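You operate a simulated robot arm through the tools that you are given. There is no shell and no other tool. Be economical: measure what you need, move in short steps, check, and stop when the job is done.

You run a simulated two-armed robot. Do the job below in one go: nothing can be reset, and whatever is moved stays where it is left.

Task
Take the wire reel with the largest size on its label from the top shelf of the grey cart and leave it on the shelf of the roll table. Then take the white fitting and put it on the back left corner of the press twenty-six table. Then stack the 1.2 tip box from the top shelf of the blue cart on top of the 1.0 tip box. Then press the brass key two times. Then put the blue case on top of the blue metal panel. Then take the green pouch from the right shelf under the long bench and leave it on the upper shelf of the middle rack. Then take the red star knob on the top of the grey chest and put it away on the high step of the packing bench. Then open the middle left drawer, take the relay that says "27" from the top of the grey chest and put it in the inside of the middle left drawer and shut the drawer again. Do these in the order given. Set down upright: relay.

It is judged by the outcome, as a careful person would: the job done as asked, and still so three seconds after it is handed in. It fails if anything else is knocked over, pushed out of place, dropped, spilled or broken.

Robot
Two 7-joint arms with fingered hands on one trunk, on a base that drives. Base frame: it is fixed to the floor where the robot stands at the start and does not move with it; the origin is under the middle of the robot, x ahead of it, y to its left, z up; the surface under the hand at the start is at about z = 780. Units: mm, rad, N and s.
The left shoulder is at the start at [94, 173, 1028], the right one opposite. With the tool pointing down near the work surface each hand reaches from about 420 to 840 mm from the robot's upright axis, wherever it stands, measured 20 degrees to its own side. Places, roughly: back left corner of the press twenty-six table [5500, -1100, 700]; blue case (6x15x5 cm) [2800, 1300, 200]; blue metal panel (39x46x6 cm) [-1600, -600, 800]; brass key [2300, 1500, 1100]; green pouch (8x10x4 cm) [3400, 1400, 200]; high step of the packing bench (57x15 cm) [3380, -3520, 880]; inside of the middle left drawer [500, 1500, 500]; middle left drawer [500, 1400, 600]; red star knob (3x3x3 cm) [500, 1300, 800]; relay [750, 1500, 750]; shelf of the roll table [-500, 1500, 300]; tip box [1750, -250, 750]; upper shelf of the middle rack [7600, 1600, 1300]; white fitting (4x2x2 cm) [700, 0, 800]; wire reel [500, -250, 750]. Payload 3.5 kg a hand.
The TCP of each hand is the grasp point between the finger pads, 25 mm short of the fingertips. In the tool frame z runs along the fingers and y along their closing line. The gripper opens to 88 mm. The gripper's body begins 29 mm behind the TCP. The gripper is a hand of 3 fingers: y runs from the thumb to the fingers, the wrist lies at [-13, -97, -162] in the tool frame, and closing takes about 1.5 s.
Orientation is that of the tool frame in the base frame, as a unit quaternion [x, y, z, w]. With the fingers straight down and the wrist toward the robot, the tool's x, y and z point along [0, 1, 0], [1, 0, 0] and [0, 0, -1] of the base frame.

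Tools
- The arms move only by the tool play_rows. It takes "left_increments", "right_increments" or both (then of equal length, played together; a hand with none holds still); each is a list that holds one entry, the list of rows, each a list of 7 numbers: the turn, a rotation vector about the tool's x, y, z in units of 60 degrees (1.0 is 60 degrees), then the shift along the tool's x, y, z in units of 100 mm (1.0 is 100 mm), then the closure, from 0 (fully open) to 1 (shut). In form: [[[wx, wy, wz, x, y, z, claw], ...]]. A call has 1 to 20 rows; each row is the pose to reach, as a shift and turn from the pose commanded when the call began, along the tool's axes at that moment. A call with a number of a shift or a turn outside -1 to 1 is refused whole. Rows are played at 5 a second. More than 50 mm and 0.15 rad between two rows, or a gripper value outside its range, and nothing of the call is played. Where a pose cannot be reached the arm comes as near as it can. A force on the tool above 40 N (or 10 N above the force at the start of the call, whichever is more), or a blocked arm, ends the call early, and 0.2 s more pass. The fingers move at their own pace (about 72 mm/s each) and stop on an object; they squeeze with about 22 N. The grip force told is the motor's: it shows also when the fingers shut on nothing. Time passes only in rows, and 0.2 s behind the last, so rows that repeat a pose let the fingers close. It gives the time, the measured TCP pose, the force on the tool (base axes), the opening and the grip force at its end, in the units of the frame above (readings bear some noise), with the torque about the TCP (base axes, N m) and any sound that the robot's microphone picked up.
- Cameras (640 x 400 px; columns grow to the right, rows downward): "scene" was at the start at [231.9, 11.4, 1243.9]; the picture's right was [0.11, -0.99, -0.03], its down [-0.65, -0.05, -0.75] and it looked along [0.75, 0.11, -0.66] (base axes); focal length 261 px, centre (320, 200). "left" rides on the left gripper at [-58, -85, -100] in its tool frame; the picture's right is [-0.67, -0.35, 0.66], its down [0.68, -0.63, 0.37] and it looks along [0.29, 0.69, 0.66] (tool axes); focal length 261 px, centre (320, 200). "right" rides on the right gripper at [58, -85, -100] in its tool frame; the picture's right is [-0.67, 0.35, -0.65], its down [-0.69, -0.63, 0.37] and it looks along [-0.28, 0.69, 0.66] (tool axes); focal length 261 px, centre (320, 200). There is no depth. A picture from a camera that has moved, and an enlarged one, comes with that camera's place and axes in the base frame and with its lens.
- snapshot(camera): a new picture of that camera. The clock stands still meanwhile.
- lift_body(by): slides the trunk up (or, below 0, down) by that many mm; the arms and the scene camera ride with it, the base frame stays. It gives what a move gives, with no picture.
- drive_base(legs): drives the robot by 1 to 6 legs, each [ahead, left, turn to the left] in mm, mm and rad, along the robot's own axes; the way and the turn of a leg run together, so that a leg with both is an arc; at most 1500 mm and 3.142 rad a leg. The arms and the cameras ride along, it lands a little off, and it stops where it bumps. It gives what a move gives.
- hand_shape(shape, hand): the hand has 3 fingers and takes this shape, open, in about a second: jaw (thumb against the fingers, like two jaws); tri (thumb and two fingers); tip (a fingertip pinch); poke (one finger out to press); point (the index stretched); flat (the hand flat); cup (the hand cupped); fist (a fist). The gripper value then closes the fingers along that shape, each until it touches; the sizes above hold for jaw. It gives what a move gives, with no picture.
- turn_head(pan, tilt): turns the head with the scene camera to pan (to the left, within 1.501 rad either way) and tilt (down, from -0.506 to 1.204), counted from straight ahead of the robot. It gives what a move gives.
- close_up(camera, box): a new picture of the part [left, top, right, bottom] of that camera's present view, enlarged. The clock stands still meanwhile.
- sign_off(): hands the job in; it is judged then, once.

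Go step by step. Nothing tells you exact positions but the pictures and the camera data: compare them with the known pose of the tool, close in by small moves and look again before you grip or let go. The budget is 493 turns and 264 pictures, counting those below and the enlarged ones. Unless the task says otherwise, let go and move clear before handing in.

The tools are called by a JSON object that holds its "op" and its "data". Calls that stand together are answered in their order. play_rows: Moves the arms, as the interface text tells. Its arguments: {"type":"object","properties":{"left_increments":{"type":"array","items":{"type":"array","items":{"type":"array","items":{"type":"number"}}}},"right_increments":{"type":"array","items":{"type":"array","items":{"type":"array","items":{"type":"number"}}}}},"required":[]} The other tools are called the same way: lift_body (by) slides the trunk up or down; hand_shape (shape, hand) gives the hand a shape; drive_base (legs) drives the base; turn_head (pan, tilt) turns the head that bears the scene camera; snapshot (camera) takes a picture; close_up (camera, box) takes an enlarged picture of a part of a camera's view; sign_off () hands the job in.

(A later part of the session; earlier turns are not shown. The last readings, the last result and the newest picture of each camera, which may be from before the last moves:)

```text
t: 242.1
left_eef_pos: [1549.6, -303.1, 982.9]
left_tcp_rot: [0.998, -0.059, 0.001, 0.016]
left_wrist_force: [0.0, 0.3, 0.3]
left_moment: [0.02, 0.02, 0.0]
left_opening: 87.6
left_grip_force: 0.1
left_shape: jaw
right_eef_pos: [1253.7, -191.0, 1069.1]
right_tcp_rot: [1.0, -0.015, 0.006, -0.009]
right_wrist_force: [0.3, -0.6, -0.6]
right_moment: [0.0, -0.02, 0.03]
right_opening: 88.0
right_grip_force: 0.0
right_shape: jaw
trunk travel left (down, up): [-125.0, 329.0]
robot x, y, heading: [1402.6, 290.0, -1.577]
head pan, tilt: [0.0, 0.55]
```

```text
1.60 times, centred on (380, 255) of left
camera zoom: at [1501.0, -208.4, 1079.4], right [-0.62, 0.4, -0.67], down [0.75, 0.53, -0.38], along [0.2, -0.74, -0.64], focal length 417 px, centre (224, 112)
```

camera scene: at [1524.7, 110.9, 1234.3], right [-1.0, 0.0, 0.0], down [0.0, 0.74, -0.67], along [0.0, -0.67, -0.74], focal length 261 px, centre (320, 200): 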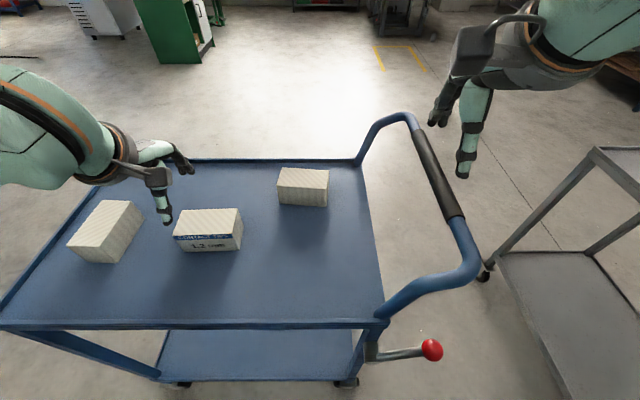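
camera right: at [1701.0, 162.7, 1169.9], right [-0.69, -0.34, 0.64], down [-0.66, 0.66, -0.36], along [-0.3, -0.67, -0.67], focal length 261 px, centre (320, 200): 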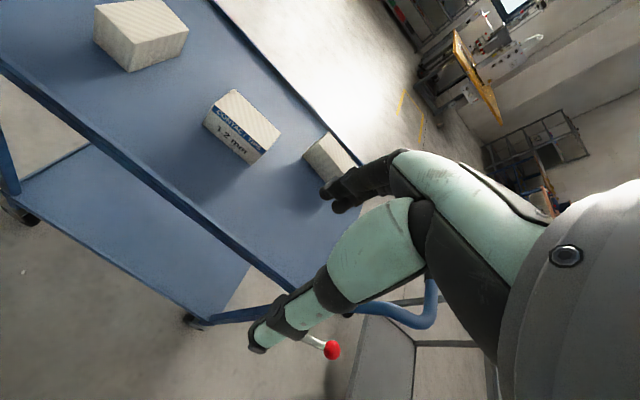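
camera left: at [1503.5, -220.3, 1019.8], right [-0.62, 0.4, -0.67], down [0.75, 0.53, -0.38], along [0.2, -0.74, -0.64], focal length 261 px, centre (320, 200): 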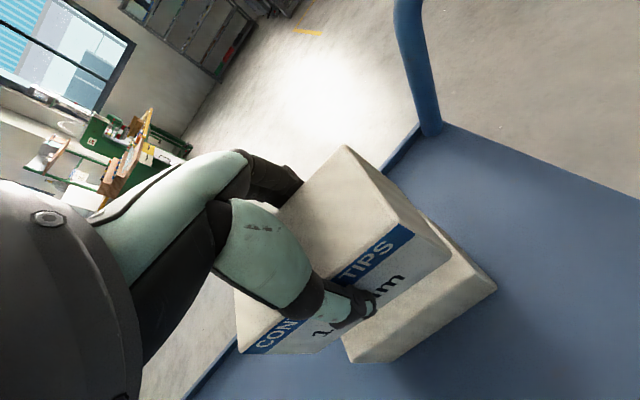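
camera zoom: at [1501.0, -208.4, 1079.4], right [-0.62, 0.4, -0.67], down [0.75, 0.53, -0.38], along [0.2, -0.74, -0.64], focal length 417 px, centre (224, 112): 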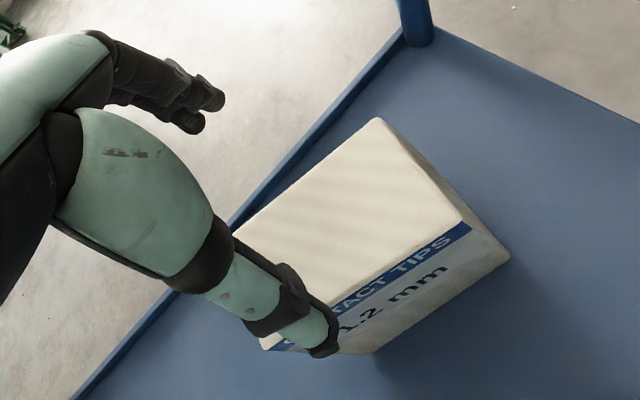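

The stack is neat. Next the brass key: I'll raise the hand, back off, move along the aisle and turn to face the long bench.

{"op": "play_rows", "data": {"left_increments": [[[0, 0, 0, 0, -0.2, -0.4, 0], [0, 0, 0, 0.1, -0.5, -0.6, 0], [0, 0, 0, 0.3, -0.8, -0.6, 0]]]}}

{"op": "drive_base", "data": {"legs": [[-160, 0, 0], [0, 950, 0], [0, 0, 1.57], [0, 0, 1.57]]}}

{"op": "turn_head", "data": {"pan": 0.0, "tilt": 0.2}}

{"op": "snapshot", "data": {"camera": "scene"}}

```text
t: 242.9
left_eef_pos: [1589.0, -222.4, 1042.2]
left_tcp_rot: [0.998, -0.058, 0.001, 0.016]
left_wrist_force: [0.1, 0.5, 0.7]
left_moment: [0.02, 0.0, 0.01]
left_opening: 87.8
left_grip_force: 0.1
left_shape: jaw
right_eef_pos: [1253.9, -190.7, 1068.6]
right_tcp_rot: [1.0, -0.017, 0.005, -0.006]
right_wrist_force: [-0.1, -0.1, 0.0]
right_moment: [-0.02, 0.02, 0.03]
right_opening: 87.7
right_grip_force: 0.0
right_shape: jaw
trunk travel left (down, up): [-125.0, 329.0]
robot x, y, heading: [1404.7, 288.2, -1.575]
head pan, tilt: [0.0, 0.55]
```

```text
t: 256.6
left_eef_pos: [2191.7, 952.3, 1043.2]
left_tcp_rot: [0.069, 0.997, 0.016, -0.002]
left_wrist_force: [0.8, 0.1, 0.3]
left_moment: [0.0, -0.04, -0.02]
left_opening: 88.1
left_grip_force: 0.1
left_shape: jaw
right_eef_pos: [2525.4, 912.1, 1067.4]
right_tcp_rot: [0.029, 1.0, -0.007, -0.006]
right_wrist_force: [0.2, 0.3, 1.0]
right_moment: [0.02, -0.01, 0.01]
right_opening: 87.7
right_grip_force: 0.0
right_shape: jaw
trunk travel left (down, up): [-125.0, 329.0]
robot x, y, heading: [2360.9, 436.4, 1.54]
head pan, tilt: [0.0, 0.55]
```

```text
t: 257.4
left_eef_pos: [2191.0, 951.9, 1042.3]
left_tcp_rot: [0.07, 0.997, 0.016, -0.001]
left_wrist_force: [-0.3, 0.3, 0.1]
left_moment: [-0.02, -0.01, 0.0]
left_opening: 87.7
left_grip_force: 0.0
left_shape: jaw
right_eef_pos: [2526.5, 912.1, 1070.0]
right_tcp_rot: [0.028, 1.0, -0.007, -0.005]
right_wrist_force: [-0.1, 0.5, -0.1]
right_moment: [0.04, 0.0, 0.02]
right_opening: 87.8
right_grip_force: 0.0
right_shape: jaw
trunk travel left (down, up): [-125.0, 329.0]
robot x, y, heading: [2360.0, 434.9, 1.536]
head pan, tilt: [0.0, 0.201]
```

```text
166 pictures are left
camera scene: at [2369.5, 675.0, 1264.5], right [1.0, -0.03, 0.0], down [-0.01, -0.47, -0.88], along [0.03, 0.88, -0.47], focal length 261 px, centre (320, 200)
```

scene: 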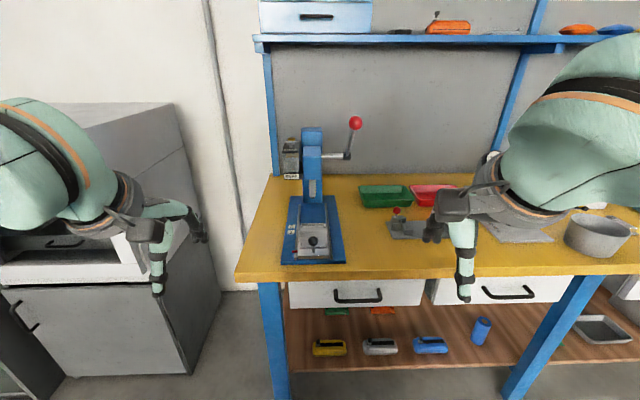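

{"op": "close_up", "data": {"camera": "scene", "box": [250, 90, 390, 280]}}

{"op": "close_up", "data": {"camera": "scene", "box": [265, 120, 325, 190]}}

```text
2.11 times, centred on (320, 185) of scene
camera zoom: at [2369.5, 675.0, 1264.5], right [1.0, -0.03, 0.0], down [-0.01, -0.47, -0.88], along [0.03, 0.88, -0.47], focal length 549 px, centre (320, 232)
```

zoom: 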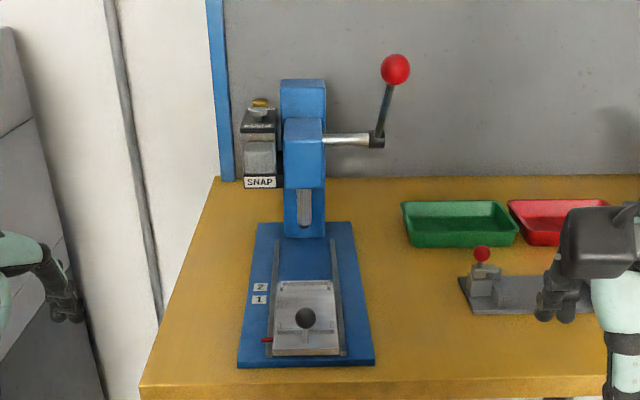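

```text
5.71 times, centred on (295, 155) of scene
camera zoom: at [2369.5, 675.0, 1264.5], right [1.0, -0.03, 0.0], down [-0.01, -0.47, -0.88], along [0.03, 0.88, -0.47], focal length 1491 px, centre (463, 457)
```

zoom: 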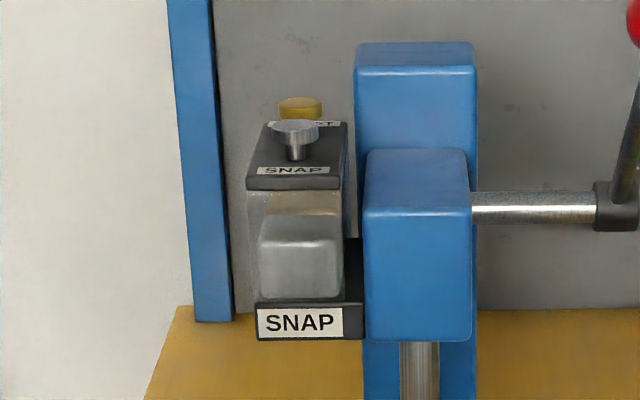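

The brass (yellow) key sits on a small box left of the press column, behind a steel key. I'll raise the trunk and move closer to see it from above with the left hand's camera.

{"op": "lift_body", "data": {"by": 150}}

{"op": "drive_base", "data": {"legs": [[0, -100, 0.034], [200, 0, 0]]}}

{"op": "turn_head", "data": {"pan": 0.2, "tilt": 0.4}}

{"op": "snapshot", "data": {"camera": "scene"}}

{"op": "snapshot", "data": {"camera": "left"}}

```text
t: 259.1
left_eef_pos: [2190.0, 952.9, 1190.5]
left_tcp_rot: [0.069, 0.998, 0.015, -0.001]
left_wrist_force: [0.0, 0.0, 0.0]
left_moment: [-0.02, -0.01, -0.01]
left_opening: 87.7
left_grip_force: 0.0
left_shape: jaw
right_eef_pos: [2525.5, 912.5, 1219.6]
right_tcp_rot: [0.027, 1.0, -0.007, -0.004]
right_wrist_force: [-0.1, 0.0, 0.5]
right_moment: [0.01, -0.01, 0.0]
right_opening: 87.6
right_grip_force: 0.0
right_shape: jaw
trunk travel left (down, up): [-275.0, 179.0]
robot x, y, heading: [2359.8, 436.3, 1.535]
head pan, tilt: [0.0, 0.201]
```

```text
t: 261.5
left_eef_pos: [2269.5, 1146.7, 1193.8]
left_tcp_rot: [0.051, 0.999, 0.017, -0.002]
left_wrist_force: [-0.5, -0.6, 0.2]
left_moment: [-0.03, 0.01, 0.0]
left_opening: 87.6
left_grip_force: 0.0
left_shape: jaw
right_eef_pos: [2605.1, 1120.4, 1221.0]
right_tcp_rot: [0.009, 1.0, -0.007, -0.005]
right_wrist_force: [-0.1, -0.1, 0.4]
right_moment: [-0.02, -0.03, -0.01]
right_opening: 87.8
right_grip_force: 0.0
right_shape: jaw
trunk travel left (down, up): [-275.0, 179.0]
robot x, y, heading: [2457.1, 644.0, 1.577]
head pan, tilt: [0.0, 0.201]
```

```text
t: 262.2
left_eef_pos: [2270.3, 1150.6, 1192.0]
left_tcp_rot: [0.05, 0.999, 0.016, -0.002]
left_wrist_force: [-0.6, 0.4, 0.0]
left_moment: [-0.01, 0.01, 0.03]
left_opening: 87.8
left_grip_force: 0.0
left_shape: jaw
right_eef_pos: [2606.0, 1122.3, 1218.7]
right_tcp_rot: [0.008, 1.0, -0.008, -0.006]
right_wrist_force: [-0.6, -0.5, -0.5]
right_moment: [-0.02, -0.02, 0.01]
right_opening: 87.8
right_grip_force: 0.1
right_shape: jaw
trunk travel left (down, up): [-275.0, 179.0]
robot x, y, heading: [2460.1, 640.2, 1.578]
head pan, tilt: [0.201, 0.4]
```

```text
163 pictures are left
camera scene: at [2441.6, 769.5, 1438.6], right [0.98, 0.21, -0.02], down [0.08, -0.46, -0.88], along [-0.19, 0.86, -0.47], focal length 261 px, centre (320, 200)
```

scene: 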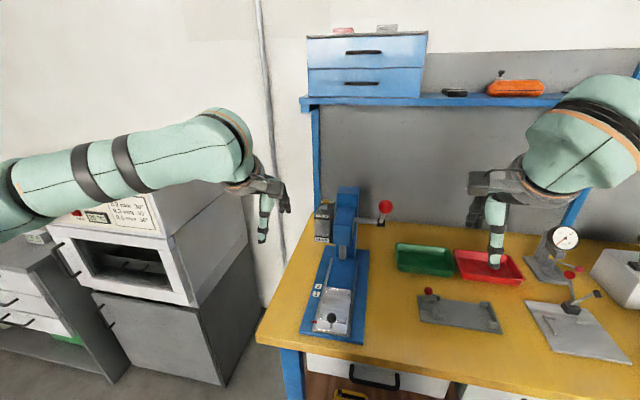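

```text
162 pictures are left
camera left: at [2319.3, 1057.2, 1288.5], right [0.63, -0.39, -0.67], down [-0.75, -0.55, -0.38], along [-0.21, 0.74, -0.64], focal length 261 px, centre (320, 200)
```

left: 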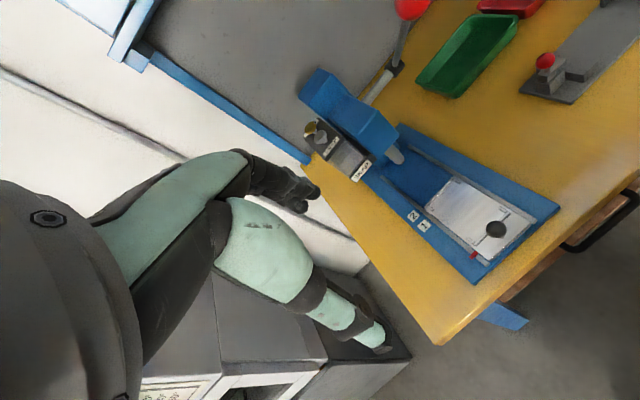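

{"op": "close_up", "data": {"camera": "left", "box": [280, 90, 420, 200]}}

{"op": "close_up", "data": {"camera": "scene", "box": [290, 180, 400, 260]}}

```text
3.64 times, centred on (350, 145) of left
camera zoom: at [2319.3, 1057.2, 1288.5], right [0.63, -0.39, -0.67], down [-0.75, -0.55, -0.38], along [-0.21, 0.74, -0.64], focal length 948 px, centre (211, 400)
```

zoom: 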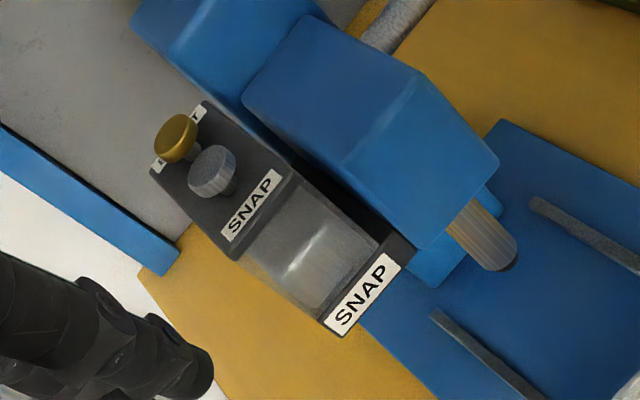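

```text
5.00 times, centred on (345, 220) of scene
camera zoom: at [2441.6, 769.5, 1438.6], right [0.98, 0.21, -0.02], down [0.08, -0.46, -0.88], along [-0.19, 0.86, -0.47], focal length 1305 px, centre (195, 100)
```

zoom: 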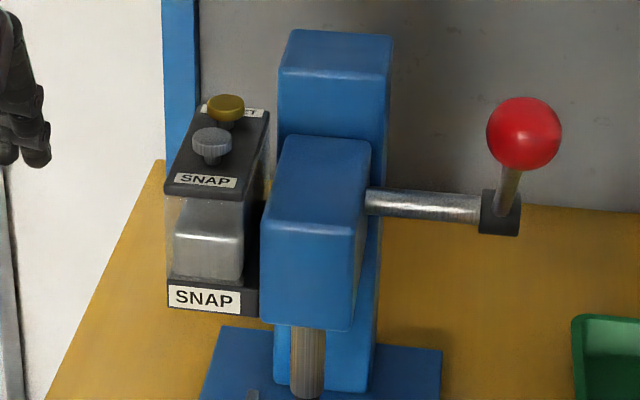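

The brass key's head is at [2307, 1466, 1058]; the steel one is about 45 mm nearer to me. I'll shape the left hand to poke and see where the finger tip lies.

{"op": "hand_shape", "data": {"hand": "left", "shape": "poke"}}

{"op": "snapshot", "data": {"camera": "left"}}

{"op": "close_up", "data": {"camera": "scene", "box": [200, 130, 360, 250]}}

```text
t: 263.1
left_eef_pos: [2269.8, 1149.8, 1192.5]
left_tcp_rot: [0.051, 0.999, 0.015, -0.002]
left_wrist_force: [0.4, 1.3, -0.3]
left_moment: [0.02, 0.0, 0.05]
left_opening: 0.0
left_grip_force: 0.0
left_shape: poke
right_eef_pos: [2605.7, 1123.1, 1218.8]
right_tcp_rot: [0.009, 1.0, -0.008, -0.006]
right_wrist_force: [-0.1, 0.7, 0.3]
right_moment: [0.03, -0.01, -0.01]
right_opening: 87.6
right_grip_force: 0.0
right_shape: jaw
trunk travel left (down, up): [-275.0, 179.0]
robot x, y, heading: [2465.0, 641.1, 1.582]
head pan, tilt: [0.201, 0.4]
```

```text
159 pictures are left
camera left: at [2319.2, 1056.3, 1288.9], right [0.63, -0.39, -0.67], down [-0.75, -0.54, -0.38], along [-0.21, 0.74, -0.64], focal length 261 px, centre (320, 200)
```

left: 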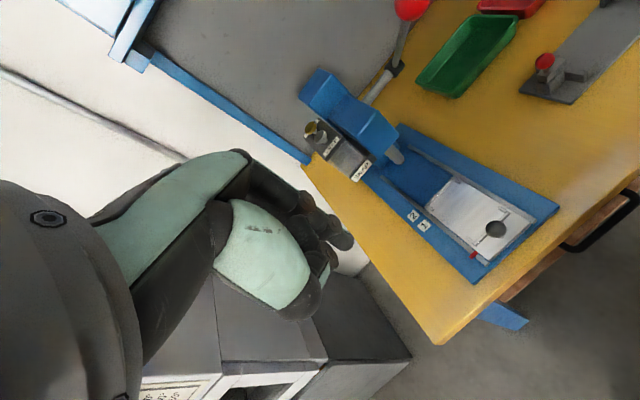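

```text
3.33 times, centred on (280, 190) of scene
camera zoom: at [2441.4, 768.4, 1438.7], right [0.98, 0.21, -0.02], down [0.08, -0.46, -0.88], along [-0.19, 0.86, -0.47], focal length 870 px, centre (453, 233)
```

zoom: 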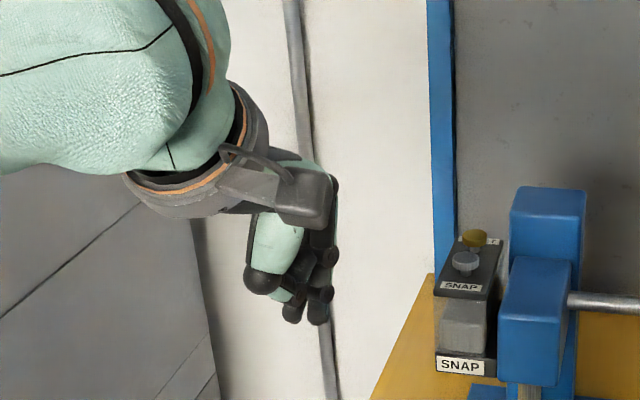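

{"op": "close_up", "data": {"camera": "left", "box": [220, 160, 380, 330]}}

{"op": "close_up", "data": {"camera": "scene", "box": [230, 170, 300, 240]}}

```text
2.35 times, centred on (300, 245) of left
camera zoom: at [2319.2, 1056.3, 1288.9], right [0.63, -0.39, -0.67], down [-0.75, -0.54, -0.38], along [-0.21, 0.74, -0.64], focal length 613 px, centre (367, 94)
```

zoom: 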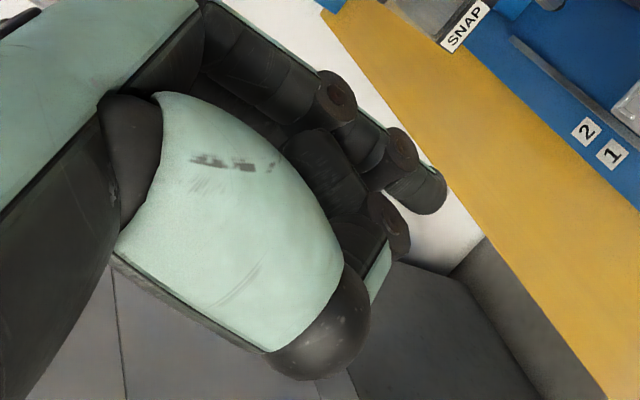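

```text
5.71 times, centred on (265, 205) of scene
camera zoom: at [2441.4, 768.4, 1438.7], right [0.98, 0.21, -0.02], down [0.08, -0.46, -0.88], along [-0.19, 0.86, -0.47], focal length 1491 px, centre (634, 171)
```

zoom: 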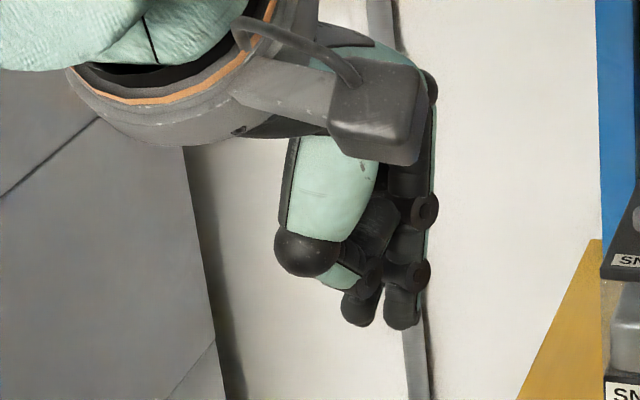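

The pressing fingertip is 26 mm beyond the TCP. I'll drive in 180 mm, yaw the hand so the thumb stays off the steel key, and come over the brass key.

{"op": "play_rows", "data": {"left_increments": [[[0, 0, 0.13, 0, 0, 0, 0], [0, 0, 0.26, 0, 0, 0, 0], [0, 0, 0.39, 0, 0, 0, 0], [0, 0, 0.52, 0, 0, 0, 0], [0, 0, 0.667, 0, 0, 0, 0]]], "right_increments": [[[0, 0, 0, 0, -0.3, 0, 0], [0, 0, 0, 0, -0.6, 0, 0], [0, 0, 0, 0, -0.8, 0, 0], [0, 0, 0, 0, -0.8, 0, 0], [0, 0, 0, 0, -0.8, 0, 0]]]}}

{"op": "drive_base", "data": {"legs": [[180, 0, -0.01]]}}

{"op": "snapshot", "data": {"camera": "scene"}}

```text
refused: row 5 steps farther than a row can; nothing moved
```

```text
t: 264.6
left_eef_pos: [2274.4, 1324.5, 1193.6]
left_tcp_rot: [0.054, 0.998, 0.017, -0.002]
left_wrist_force: [-0.1, -0.3, -1.0]
left_moment: [0.02, 0.02, 0.03]
left_opening: 0.1
left_grip_force: 0.0
left_shape: poke
right_eef_pos: [2609.0, 1293.1, 1220.0]
right_tcp_rot: [0.013, 1.0, -0.007, -0.006]
right_wrist_force: [-0.8, -0.6, 0.6]
right_moment: [0.01, -0.01, 0.02]
right_opening: 87.5
right_grip_force: 0.1
right_shape: jaw
trunk travel left (down, up): [-275.0, 179.0]
robot x, y, heading: [2461.2, 816.3, 1.572]
head pan, tilt: [0.201, 0.4]
```

```text
155 pictures are left
camera scene: at [2441.7, 941.2, 1439.1], right [0.98, 0.2, -0.02], down [0.08, -0.46, -0.89], along [-0.18, 0.87, -0.46], focal length 261 px, centre (320, 200)
```

scene: 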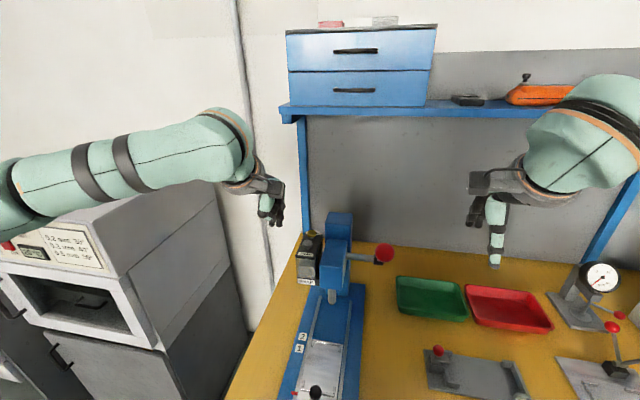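

{"op": "play_rows", "data": {"left_increments": [[[0, 0, 0.13, 0, 0, 0, 0], [0, 0, 0.26, 0, 0, 0, 0], [0, 0, 0.39, 0, 0, 0, 0], [0, 0, 0.52, 0, 0, 0, 0], [0, 0, 0.65, 0, 0, 0, 0]]]}}

{"op": "play_rows", "data": {"left_increments": [[[0, 0, 0, 0.2, 0.3, 0, 0], [0, 0, 0, 0.4, 0.6, 0, 0], [0, 0, 0, 0.6, 0.9, 0, 0], [0, 0, 0, 0.8, 1.0, 0, 0]]]}}

{"op": "snapshot", "data": {"camera": "left"}}

{"op": "close_up", "data": {"camera": "scene", "box": [200, 130, 400, 300]}}

```text
t: 265.8
left_eef_pos: [2273.7, 1326.2, 1191.7]
left_tcp_rot: [0.386, 0.922, 0.015, -0.006]
left_wrist_force: [0.0, -0.7, -0.8]
left_moment: [0.04, 0.01, 0.02]
left_opening: 0.0
left_grip_force: 0.0
left_shape: poke
right_eef_pos: [2610.0, 1296.0, 1219.4]
right_tcp_rot: [0.014, 1.0, -0.008, -0.005]
right_wrist_force: [0.5, 0.9, -0.8]
right_moment: [-0.02, -0.01, 0.0]
right_opening: 87.7
right_grip_force: 0.1
right_shape: jaw
trunk travel left (down, up): [-275.0, 179.0]
robot x, y, heading: [2458.6, 818.9, 1.568]
head pan, tilt: [0.201, 0.4]
```

```text
t: 266.8
left_eef_pos: [2288.7, 1455.5, 1194.8]
left_tcp_rot: [0.386, 0.923, 0.015, -0.006]
left_wrist_force: [1.1, 0.1, 0.2]
left_moment: [-0.01, -0.05, 0.03]
left_opening: 0.0
left_grip_force: 0.1
left_shape: poke
right_eef_pos: [2610.4, 1297.3, 1218.1]
right_tcp_rot: [0.013, 1.0, -0.007, -0.006]
right_wrist_force: [-0.1, -0.5, -0.1]
right_moment: [0.0, 0.02, 0.0]
right_opening: 87.7
right_grip_force: 0.0
right_shape: jaw
trunk travel left (down, up): [-275.0, 179.0]
robot x, y, heading: [2461.3, 814.9, 1.571]
head pan, tilt: [0.201, 0.4]
```

```text
154 pictures are left
camera left: at [2268.3, 1351.7, 1293.2], right [0.22, -0.7, -0.68], down [-0.93, 0.06, -0.36], along [0.29, 0.71, -0.64], focal length 261 px, centre (320, 200)
```

left: 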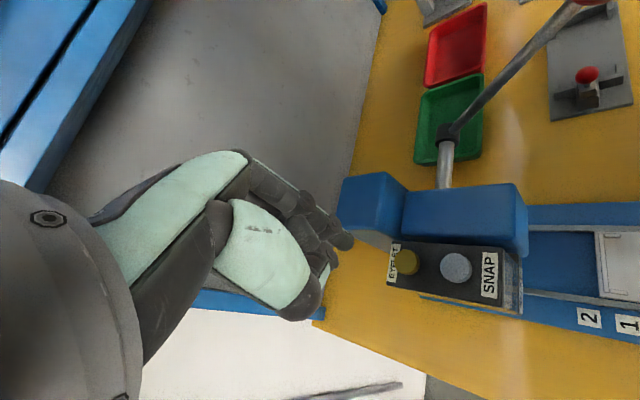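

```text
2.35 times, centred on (300, 215) of scene
camera zoom: at [2441.8, 944.5, 1438.6], right [0.98, 0.2, -0.02], down [0.08, -0.46, -0.88], along [-0.18, 0.87, -0.47], focal length 614 px, centre (367, 165)
```

zoom: 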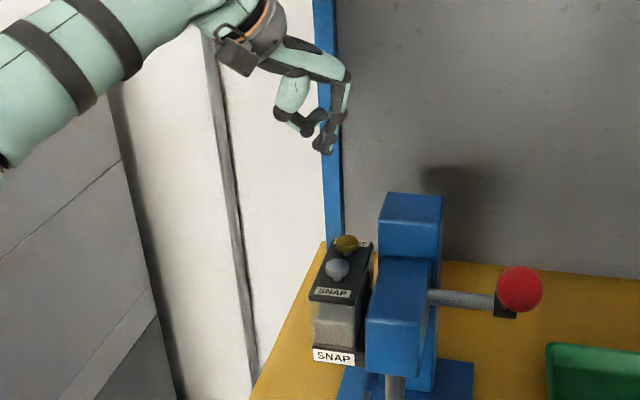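

The key is at [2306, 1470]. I'll line up the finger tip 10 mm above it and look again.

{"op": "play_rows", "data": {"left_increments": [[[0, 0, 0, 0.04, 0.2, 0.2, 0], [0, 0, 0, 0.04, 0.2, 0.6, 0], [0, 0, 0, 0.04, 0.2, 0.95, 0], [0, 0, 0, 0.04, 0.2, 0.95, 0]]]}}

{"op": "close_up", "data": {"camera": "left", "box": [260, 170, 500, 320]}}

{"op": "close_up", "data": {"camera": "scene", "box": [270, 190, 370, 280]}}

```text
t: 267.8
left_eef_pos: [2301.0, 1474.0, 1100.4]
left_tcp_rot: [0.385, 0.923, 0.014, -0.007]
left_wrist_force: [0.1, -0.5, -0.3]
left_moment: [0.03, 0.0, -0.02]
left_opening: 0.0
left_grip_force: 0.0
left_shape: poke
right_eef_pos: [2610.6, 1297.1, 1218.9]
right_tcp_rot: [0.013, 1.0, -0.008, -0.005]
right_wrist_force: [-0.2, 0.8, -1.0]
right_moment: [-0.01, -0.01, 0.0]
right_opening: 87.8
right_grip_force: 0.1
right_shape: jaw
trunk travel left (down, up): [-275.0, 179.0]
robot x, y, heading: [2460.8, 815.4, 1.574]
head pan, tilt: [0.201, 0.4]
```

```text
2.67 times, centred on (380, 245) of left
camera zoom: at [2280.5, 1370.1, 1197.0], right [0.22, -0.7, -0.68], down [-0.93, 0.06, -0.36], along [0.29, 0.71, -0.64], focal length 695 px, centre (160, 80)
```

zoom: 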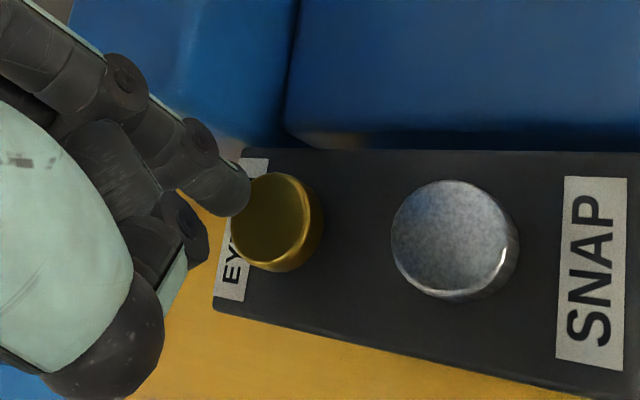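

```text
4.44 times, centred on (320, 235) of scene
camera zoom: at [2442.5, 944.1, 1438.7], right [0.98, 0.2, -0.02], down [0.08, -0.46, -0.88], along [-0.18, 0.87, -0.47], focal length 1160 px, centre (320, 44)
```

zoom: 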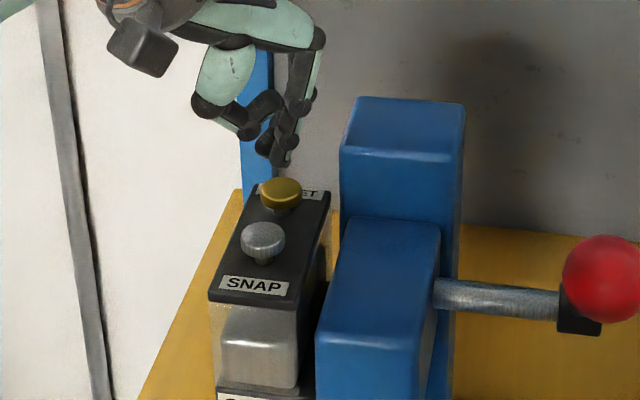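

The tip is right above the brass key. I'll press in small steps and listen.

{"op": "play_rows", "data": {"left_increments": [[[0, 0, 0, 0, 0, 0.06, 0], [0, 0, 0, 0, 0, 0.1, 0], [0, 0, 0, 0, 0, 0.12, 0], [0, 0, 0, 0, 0, 0.14, 0], [0, 0, 0, 0, 0, 0.16, 0]]]}}

```text
t: 269.0
left_eef_pos: [2300.3, 1474.3, 1085.4]
left_tcp_rot: [0.385, 0.923, 0.014, -0.007]
left_wrist_force: [0.3, 0.0, -0.7]
left_moment: [-0.08, 0.01, -0.07]
left_opening: 0.1
left_grip_force: 0.0
left_shape: poke
right_eef_pos: [2609.2, 1295.4, 1219.4]
right_tcp_rot: [0.014, 1.0, -0.009, -0.005]
right_wrist_force: [0.5, -0.2, 0.1]
right_moment: [0.01, 0.02, -0.01]
right_opening: 87.7
right_grip_force: 0.0
right_shape: jaw
trunk travel left (down, up): [-275.0, 179.0]
robot x, y, heading: [2456.9, 813.4, 1.571]
head pan, tilt: [0.201, 0.4]
```

{"op": "play_rows", "data": {"left_increments": [[[0, 0, 0, 0, 0, 0.02, 0], [0, 0, 0, 0, 0, 0.04, 0], [0, 0, 0, 0, 0, 0.06, 0], [0, 0, 0, 0, 0, 0.06, 0]]]}}

{"op": "close_up", "data": {"camera": "left", "box": [260, 170, 500, 320]}}

{"op": "close_up", "data": {"camera": "scene", "box": [270, 190, 370, 280]}}

```text
t: 270.0
left_eef_pos: [2300.0, 1473.7, 1079.9]
left_tcp_rot: [0.385, 0.923, 0.015, -0.008]
left_wrist_force: [-0.2, 0.2, 1.5]
left_moment: [0.0, 0.01, -0.01]
left_opening: 0.0
left_grip_force: 0.0
left_shape: poke
right_eef_pos: [2609.8, 1296.0, 1219.2]
right_tcp_rot: [0.014, 1.0, -0.008, -0.005]
right_wrist_force: [-1.3, -1.1, 0.2]
right_moment: [-0.03, 0.0, -0.02]
right_opening: 87.8
right_grip_force: 0.0
right_shape: jaw
trunk travel left (down, up): [-275.0, 179.0]
robot x, y, heading: [2459.4, 819.3, 1.566]
head pan, tilt: [0.201, 0.4]
```

```text
2.67 times, centred on (380, 245) of left
camera zoom: at [2279.9, 1370.2, 1176.7], right [0.22, -0.7, -0.68], down [-0.93, 0.06, -0.36], along [0.29, 0.71, -0.64], focal length 695 px, centre (160, 80)
```

zoom: 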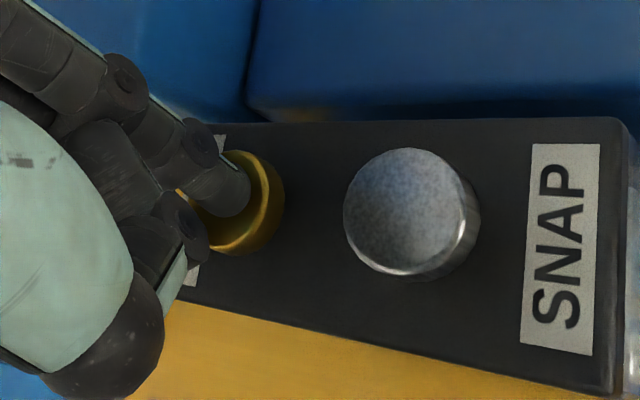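

```text
4.44 times, centred on (320, 235) of scene
camera zoom: at [2441.9, 943.8, 1438.7], right [0.98, 0.2, -0.02], down [0.08, -0.46, -0.88], along [-0.18, 0.87, -0.47], focal length 1160 px, centre (320, 44)
```

zoom: 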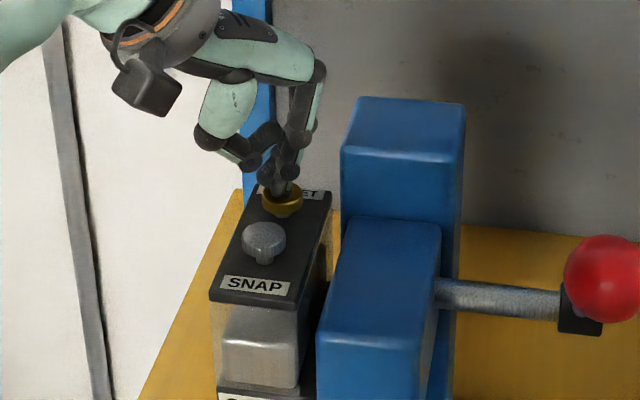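

The finger is just touching the key. Pressing further in 2 mm steps.

{"op": "play_rows", "data": {"left_increments": [[[0, 0, 0, 0, 0, 0.02, 0], [0, 0, 0, 0, 0, 0.04, 0], [0, 0, 0, 0, 0, 0.05, 0]]]}}

```text
t: 270.8
left_eef_pos: [2299.0, 1474.4, 1076.1]
left_tcp_rot: [0.386, 0.922, 0.015, -0.007]
left_wrist_force: [-0.6, -0.1, 2.7]
left_moment: [0.01, 0.04, 0.01]
left_opening: 0.0
left_grip_force: 0.0
left_shape: poke
right_eef_pos: [2610.4, 1296.6, 1220.3]
right_tcp_rot: [0.013, 1.0, -0.007, -0.005]
right_wrist_force: [-0.1, -0.3, 0.3]
right_moment: [-0.01, 0.0, -0.01]
right_opening: 87.6
right_grip_force: 0.2
right_shape: jaw
trunk travel left (down, up): [-275.0, 179.0]
robot x, y, heading: [2457.1, 813.9, 1.574]
head pan, tilt: [0.201, 0.4]
heard: click
```

Click: first press registered. I'll release fully, then press once more the same way.

{"op": "play_rows", "data": {"left_increments": [[[0, 0, 0, 0, 0, -0.06, 0], [0, 0, 0, 0, 0, -0.15, 0], [0, 0, 0, 0, 0, -0.2, 0], [0, 0, 0, 0, 0, -0.2, 0]]]}}

{"op": "play_rows", "data": {"left_increments": [[[0, 0, 0, 0, 0, 0.08, 0], [0, 0, 0, 0, 0, 0.13, 0], [0, 0, 0, 0, 0, 0.16, 0], [0, 0, 0, 0, 0, 0.18, 0], [0, 0, 0, 0, 0, 0.2, 0]]]}}

```text
t: 271.8
left_eef_pos: [2300.3, 1474.4, 1097.2]
left_tcp_rot: [0.385, 0.923, 0.015, -0.008]
left_wrist_force: [0.2, 0.4, -0.1]
left_moment: [0.05, -0.02, 0.01]
left_opening: 0.1
left_grip_force: 0.0
left_shape: poke
right_eef_pos: [2608.7, 1296.3, 1219.7]
right_tcp_rot: [0.013, 1.0, -0.008, -0.005]
right_wrist_force: [-0.7, 0.7, 0.3]
right_moment: [0.0, -0.01, -0.04]
right_opening: 87.7
right_grip_force: 0.1
right_shape: jaw
trunk travel left (down, up): [-275.0, 179.0]
robot x, y, heading: [2458.6, 815.6, 1.572]
head pan, tilt: [0.201, 0.4]
```

```text
t: 273.0
left_eef_pos: [2299.6, 1474.6, 1074.6]
left_tcp_rot: [0.386, 0.922, 0.014, -0.007]
left_wrist_force: [0.2, 1.1, 2.9]
left_moment: [0.01, 0.02, 0.02]
left_opening: 0.1
left_grip_force: 0.0
left_shape: poke
right_eef_pos: [2610.1, 1295.8, 1220.1]
right_tcp_rot: [0.014, 1.0, -0.007, -0.005]
right_wrist_force: [0.7, 0.4, 0.5]
right_moment: [0.0, -0.02, 0.0]
right_opening: 87.7
right_grip_force: 0.1
right_shape: jaw
trunk travel left (down, up): [-275.0, 179.0]
robot x, y, heading: [2460.0, 817.3, 1.574]
head pan, tilt: [0.201, 0.4]
heard: click
```

Second click heard: the key has been pressed twice. I'll lift off, restore the hand, and back away to look at the blue case on the shelf below.

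{"op": "play_rows", "data": {"left_increments": [[[0, 0, 0, 0, 0, -0.3, 0], [0, 0, 0, 0, 0, -0.7, 0], [0, 0, 0, 0, 0, -1.0, 0]]]}}

{"op": "drive_base", "data": {"legs": [[-350, 0, 0]]}}

{"op": "play_rows", "data": {"left_increments": [[[0, 0, -0.13, 0, 0, 0, 0], [0, 0, -0.26, 0, 0, 0, 0], [0, 0, -0.39, 0, 0, 0, 0], [0, 0, -0.52, 0, 0, 0, 0], [0, 0, -0.6, 0, 0, 0, 0]]]}}

{"op": "hand_shape", "data": {"hand": "left", "shape": "jaw"}}

{"op": "drive_base", "data": {"legs": [[-50, -400, 0]]}}

{"op": "turn_head", "data": {"pan": 0.0, "tilt": 0.7}}

{"op": "snapshot", "data": {"camera": "scene"}}

```text
t: 273.8
left_eef_pos: [2300.5, 1472.8, 1176.3]
left_tcp_rot: [0.385, 0.923, 0.014, -0.007]
left_wrist_force: [0.1, 0.2, 0.3]
left_moment: [0.01, -0.02, 0.0]
left_opening: 0.0
left_grip_force: 0.1
left_shape: poke
right_eef_pos: [2609.3, 1296.4, 1217.7]
right_tcp_rot: [0.013, 1.0, -0.007, -0.005]
right_wrist_force: [0.4, 0.2, -0.5]
right_moment: [-0.03, 0.01, 0.0]
right_opening: 87.7
right_grip_force: 0.2
right_shape: jaw
trunk travel left (down, up): [-275.0, 179.0]
robot x, y, heading: [2457.2, 816.4, 1.57]
head pan, tilt: [0.201, 0.4]
```

```text
t: 276.1
left_eef_pos: [2297.4, 1123.5, 1173.9]
left_tcp_rot: [0.383, 0.923, 0.013, -0.007]
left_wrist_force: [-0.5, 0.4, -0.5]
left_moment: [0.02, 0.02, -0.01]
left_opening: 0.0
left_grip_force: 0.1
left_shape: poke
right_eef_pos: [2608.2, 948.8, 1217.1]
right_tcp_rot: [0.011, 1.0, -0.007, -0.005]
right_wrist_force: [0.7, 1.1, -0.1]
right_moment: [-0.03, 0.02, -0.01]
right_opening: 87.4
right_grip_force: 0.0
right_shape: jaw
trunk travel left (down, up): [-275.0, 179.0]
robot x, y, heading: [2457.9, 469.5, 1.572]
head pan, tilt: [0.201, 0.4]
```

```text
t: 277.3
left_eef_pos: [2298.5, 1122.9, 1175.2]
left_tcp_rot: [0.078, 0.997, 0.016, -0.002]
left_wrist_force: [-0.3, 0.6, 0.1]
left_moment: [-0.01, 0.0, -0.02]
left_opening: 0.0
left_grip_force: 0.1
left_shape: poke
right_eef_pos: [2608.2, 948.2, 1218.8]
right_tcp_rot: [0.01, 1.0, -0.007, -0.005]
right_wrist_force: [-0.1, -0.1, -0.4]
right_moment: [0.02, 0.03, 0.0]
right_opening: 87.7
right_grip_force: 0.0
right_shape: jaw
trunk travel left (down, up): [-275.0, 179.0]
robot x, y, heading: [2462.8, 469.3, 1.57]
head pan, tilt: [0.201, 0.4]
```

```text
t: 278.2
left_eef_pos: [2297.2, 1124.7, 1174.6]
left_tcp_rot: [0.08, 0.997, 0.017, -0.003]
left_wrist_force: [-0.4, -0.7, 0.0]
left_moment: [0.02, -0.02, 0.02]
left_opening: 88.0
left_grip_force: 0.1
left_shape: jaw
right_eef_pos: [2607.5, 947.8, 1219.2]
right_tcp_rot: [0.011, 1.0, -0.008, -0.005]
right_wrist_force: [1.2, 0.1, 0.2]
right_moment: [0.01, -0.04, -0.04]
right_opening: 87.6
right_grip_force: 0.1
right_shape: jaw
trunk travel left (down, up): [-275.0, 179.0]
robot x, y, heading: [2462.6, 468.0, 1.573]
head pan, tilt: [0.201, 0.4]
```

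```text
t: 280.7
left_eef_pos: [2690.8, 1076.8, 1175.7]
left_tcp_rot: [0.078, 0.997, 0.015, -0.002]
left_wrist_force: [0.5, -0.5, 1.0]
left_moment: [-0.01, 0.03, -0.02]
left_opening: 87.9
left_grip_force: 0.0
left_shape: jaw
right_eef_pos: [3002.9, 900.9, 1218.2]
right_tcp_rot: [0.011, 1.0, -0.008, -0.004]
right_wrist_force: [0.0, -0.4, 0.8]
right_moment: [0.02, -0.02, 0.02]
right_opening: 87.4
right_grip_force: 0.0
right_shape: jaw
trunk travel left (down, up): [-275.0, 179.0]
robot x, y, heading: [2854.3, 419.9, 1.579]
head pan, tilt: [0.201, 0.4]
```

```text
t: 281.5
left_eef_pos: [2693.2, 1077.2, 1174.7]
left_tcp_rot: [0.078, 0.997, 0.016, -0.002]
left_wrist_force: [-0.2, 0.0, -0.2]
left_moment: [-0.01, 0.05, 0.02]
left_opening: 87.9
left_grip_force: 0.0
left_shape: jaw
right_eef_pos: [3004.7, 902.3, 1219.0]
right_tcp_rot: [0.01, 1.0, -0.008, -0.005]
right_wrist_force: [-0.5, -0.1, 0.1]
right_moment: [0.01, 0.02, 0.03]
right_opening: 87.8
right_grip_force: 0.1
right_shape: jaw
trunk travel left (down, up): [-275.0, 179.0]
robot x, y, heading: [2859.2, 419.2, 1.577]
head pan, tilt: [0.0, 0.7]
```

```text
148 pictures are left
camera scene: at [2857.1, 540.0, 1412.5], right [1.0, 0.01, 0.0], down [0.0, -0.71, -0.71], along [0.0, 0.71, -0.71], focal length 261 px, centre (320, 200)
```

scene: 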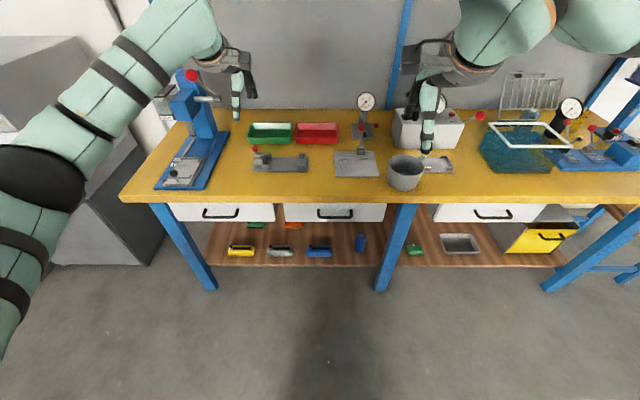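

{"op": "close_up", "data": {"camera": "scene", "box": [200, 200, 460, 300]}}

```text
2.46 times, centred on (330, 250) of scene
camera zoom: at [2857.1, 540.0, 1412.5], right [1.0, 0.01, 0.0], down [0.0, -0.71, -0.71], along [0.0, 0.71, -0.71], focal length 642 px, centre (295, 77)
```

zoom: 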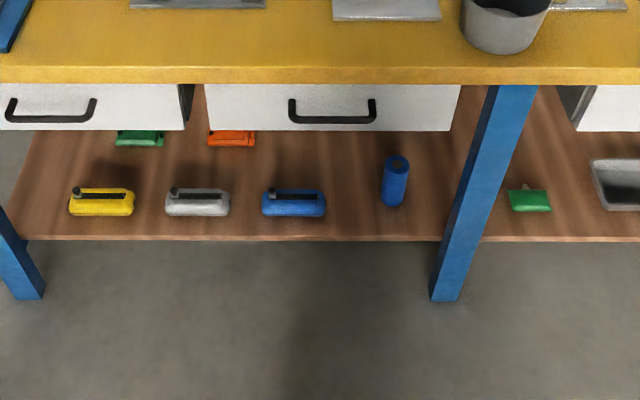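

The blue case lies at about [2857, 1342] on a shelf near z = 190, long side along x. I'll use the right hand; first I pull the left hand back and up, shift the base, and lower the trunk.

{"op": "play_rows", "data": {"left_increments": [[[0, 0, 0.07, 0, -0.35, -0.2, 0], [0, 0, 0.07, 0, -0.7, -0.5, 0], [0, 0, 0.07, 0, -1.0, -0.9, 0]]], "right_increments": [[[0, 0, 0, 0, 0.2, 0, 0], [0, 0, 0, 0, 0.4, 0, 0], [0, 0, 0, 0, 0.6, 0, 0]]]}}

{"op": "drive_base", "data": {"legs": [[0, 147, 0]]}}

{"op": "turn_head", "data": {"pan": 0.6, "tilt": 0.6}}

{"op": "lift_body", "data": {"by": -275}}

{"op": "snapshot", "data": {"camera": "scene"}}

```text
t: 282.3
left_eef_pos: [2680.1, 973.9, 1262.1]
left_tcp_rot: [0.116, 0.993, 0.016, -0.003]
left_wrist_force: [-0.2, 0.3, -0.5]
left_moment: [0.03, 0.0, 0.01]
left_opening: 88.1
left_grip_force: 0.0
left_shape: jaw
right_eef_pos: [3006.0, 960.8, 1219.3]
right_tcp_rot: [0.01, 1.0, -0.007, -0.004]
right_wrist_force: [-0.3, 0.3, -0.1]
right_moment: [0.0, -0.03, 0.0]
right_opening: 87.7
right_grip_force: 0.1
right_shape: jaw
trunk travel left (down, up): [-275.0, 179.0]
robot x, y, heading: [2859.9, 420.4, 1.574]
head pan, tilt: [0.0, 0.7]
```

```text
t: 283.6
left_eef_pos: [2534.1, 974.2, 1260.8]
left_tcp_rot: [0.116, 0.993, 0.016, -0.004]
left_wrist_force: [0.6, -0.3, 0.8]
left_moment: [-0.01, 0.03, 0.02]
left_opening: 88.0
left_grip_force: 0.2
left_shape: jaw
right_eef_pos: [2860.9, 960.5, 1219.5]
right_tcp_rot: [0.01, 1.0, -0.009, -0.007]
right_wrist_force: [0.0, 0.0, 0.6]
right_moment: [-0.03, 0.02, 0.02]
right_opening: 87.6
right_grip_force: 0.0
right_shape: jaw
trunk travel left (down, up): [-275.0, 179.0]
robot x, y, heading: [2711.6, 422.1, 1.577]
head pan, tilt: [0.0, 0.7]
```

```text
t: 284.6
left_eef_pos: [2532.4, 973.7, 1261.5]
left_tcp_rot: [0.116, 0.993, 0.015, -0.002]
left_wrist_force: [0.8, 0.0, 0.6]
left_moment: [-0.03, 0.02, -0.01]
left_opening: 87.8
left_grip_force: 0.1
left_shape: jaw
right_eef_pos: [2858.3, 960.0, 1218.3]
right_tcp_rot: [0.011, 1.0, -0.008, -0.005]
right_wrist_force: [0.1, -0.5, -0.5]
right_moment: [0.02, 0.02, -0.03]
right_opening: 87.6
right_grip_force: 0.1
right_shape: jaw
trunk travel left (down, up): [-275.0, 179.0]
robot x, y, heading: [2710.8, 418.4, 1.578]
head pan, tilt: [0.6, 0.6]
```

```text
t: 287.4
left_eef_pos: [2531.8, 972.9, 988.0]
left_tcp_rot: [0.115, 0.993, 0.016, -0.002]
left_wrist_force: [-0.9, -0.3, 0.2]
left_moment: [0.02, -0.01, 0.02]
left_opening: 88.3
left_grip_force: 0.0
left_shape: jaw
right_eef_pos: [2858.4, 959.6, 945.2]
right_tcp_rot: [0.01, 1.0, -0.007, -0.006]
right_wrist_force: [-0.3, -0.6, -0.4]
right_moment: [0.04, -0.01, 0.01]
right_opening: 87.5
right_grip_force: 0.1
right_shape: jaw
trunk travel left (down, up): [0.0, 454.0]
robot x, y, heading: [2710.7, 419.3, 1.576]
head pan, tilt: [0.6, 0.6]
```

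```text
146 pictures are left
camera scene: at [2658.5, 740.8, 1036.0], right [0.82, 0.49, -0.29], down [0.32, -0.82, -0.47], along [-0.47, 0.29, -0.83], focal length 261 px, centre (320, 200)
```

scene: 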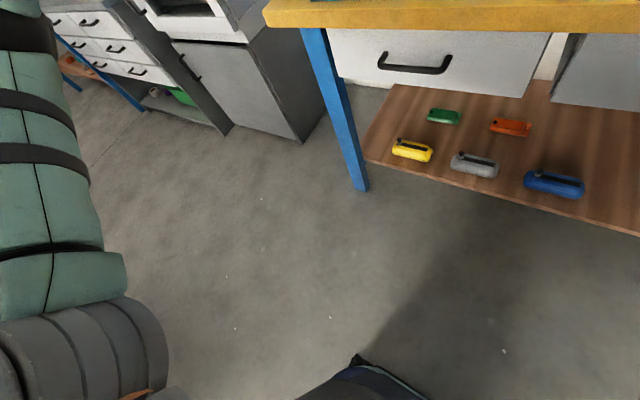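

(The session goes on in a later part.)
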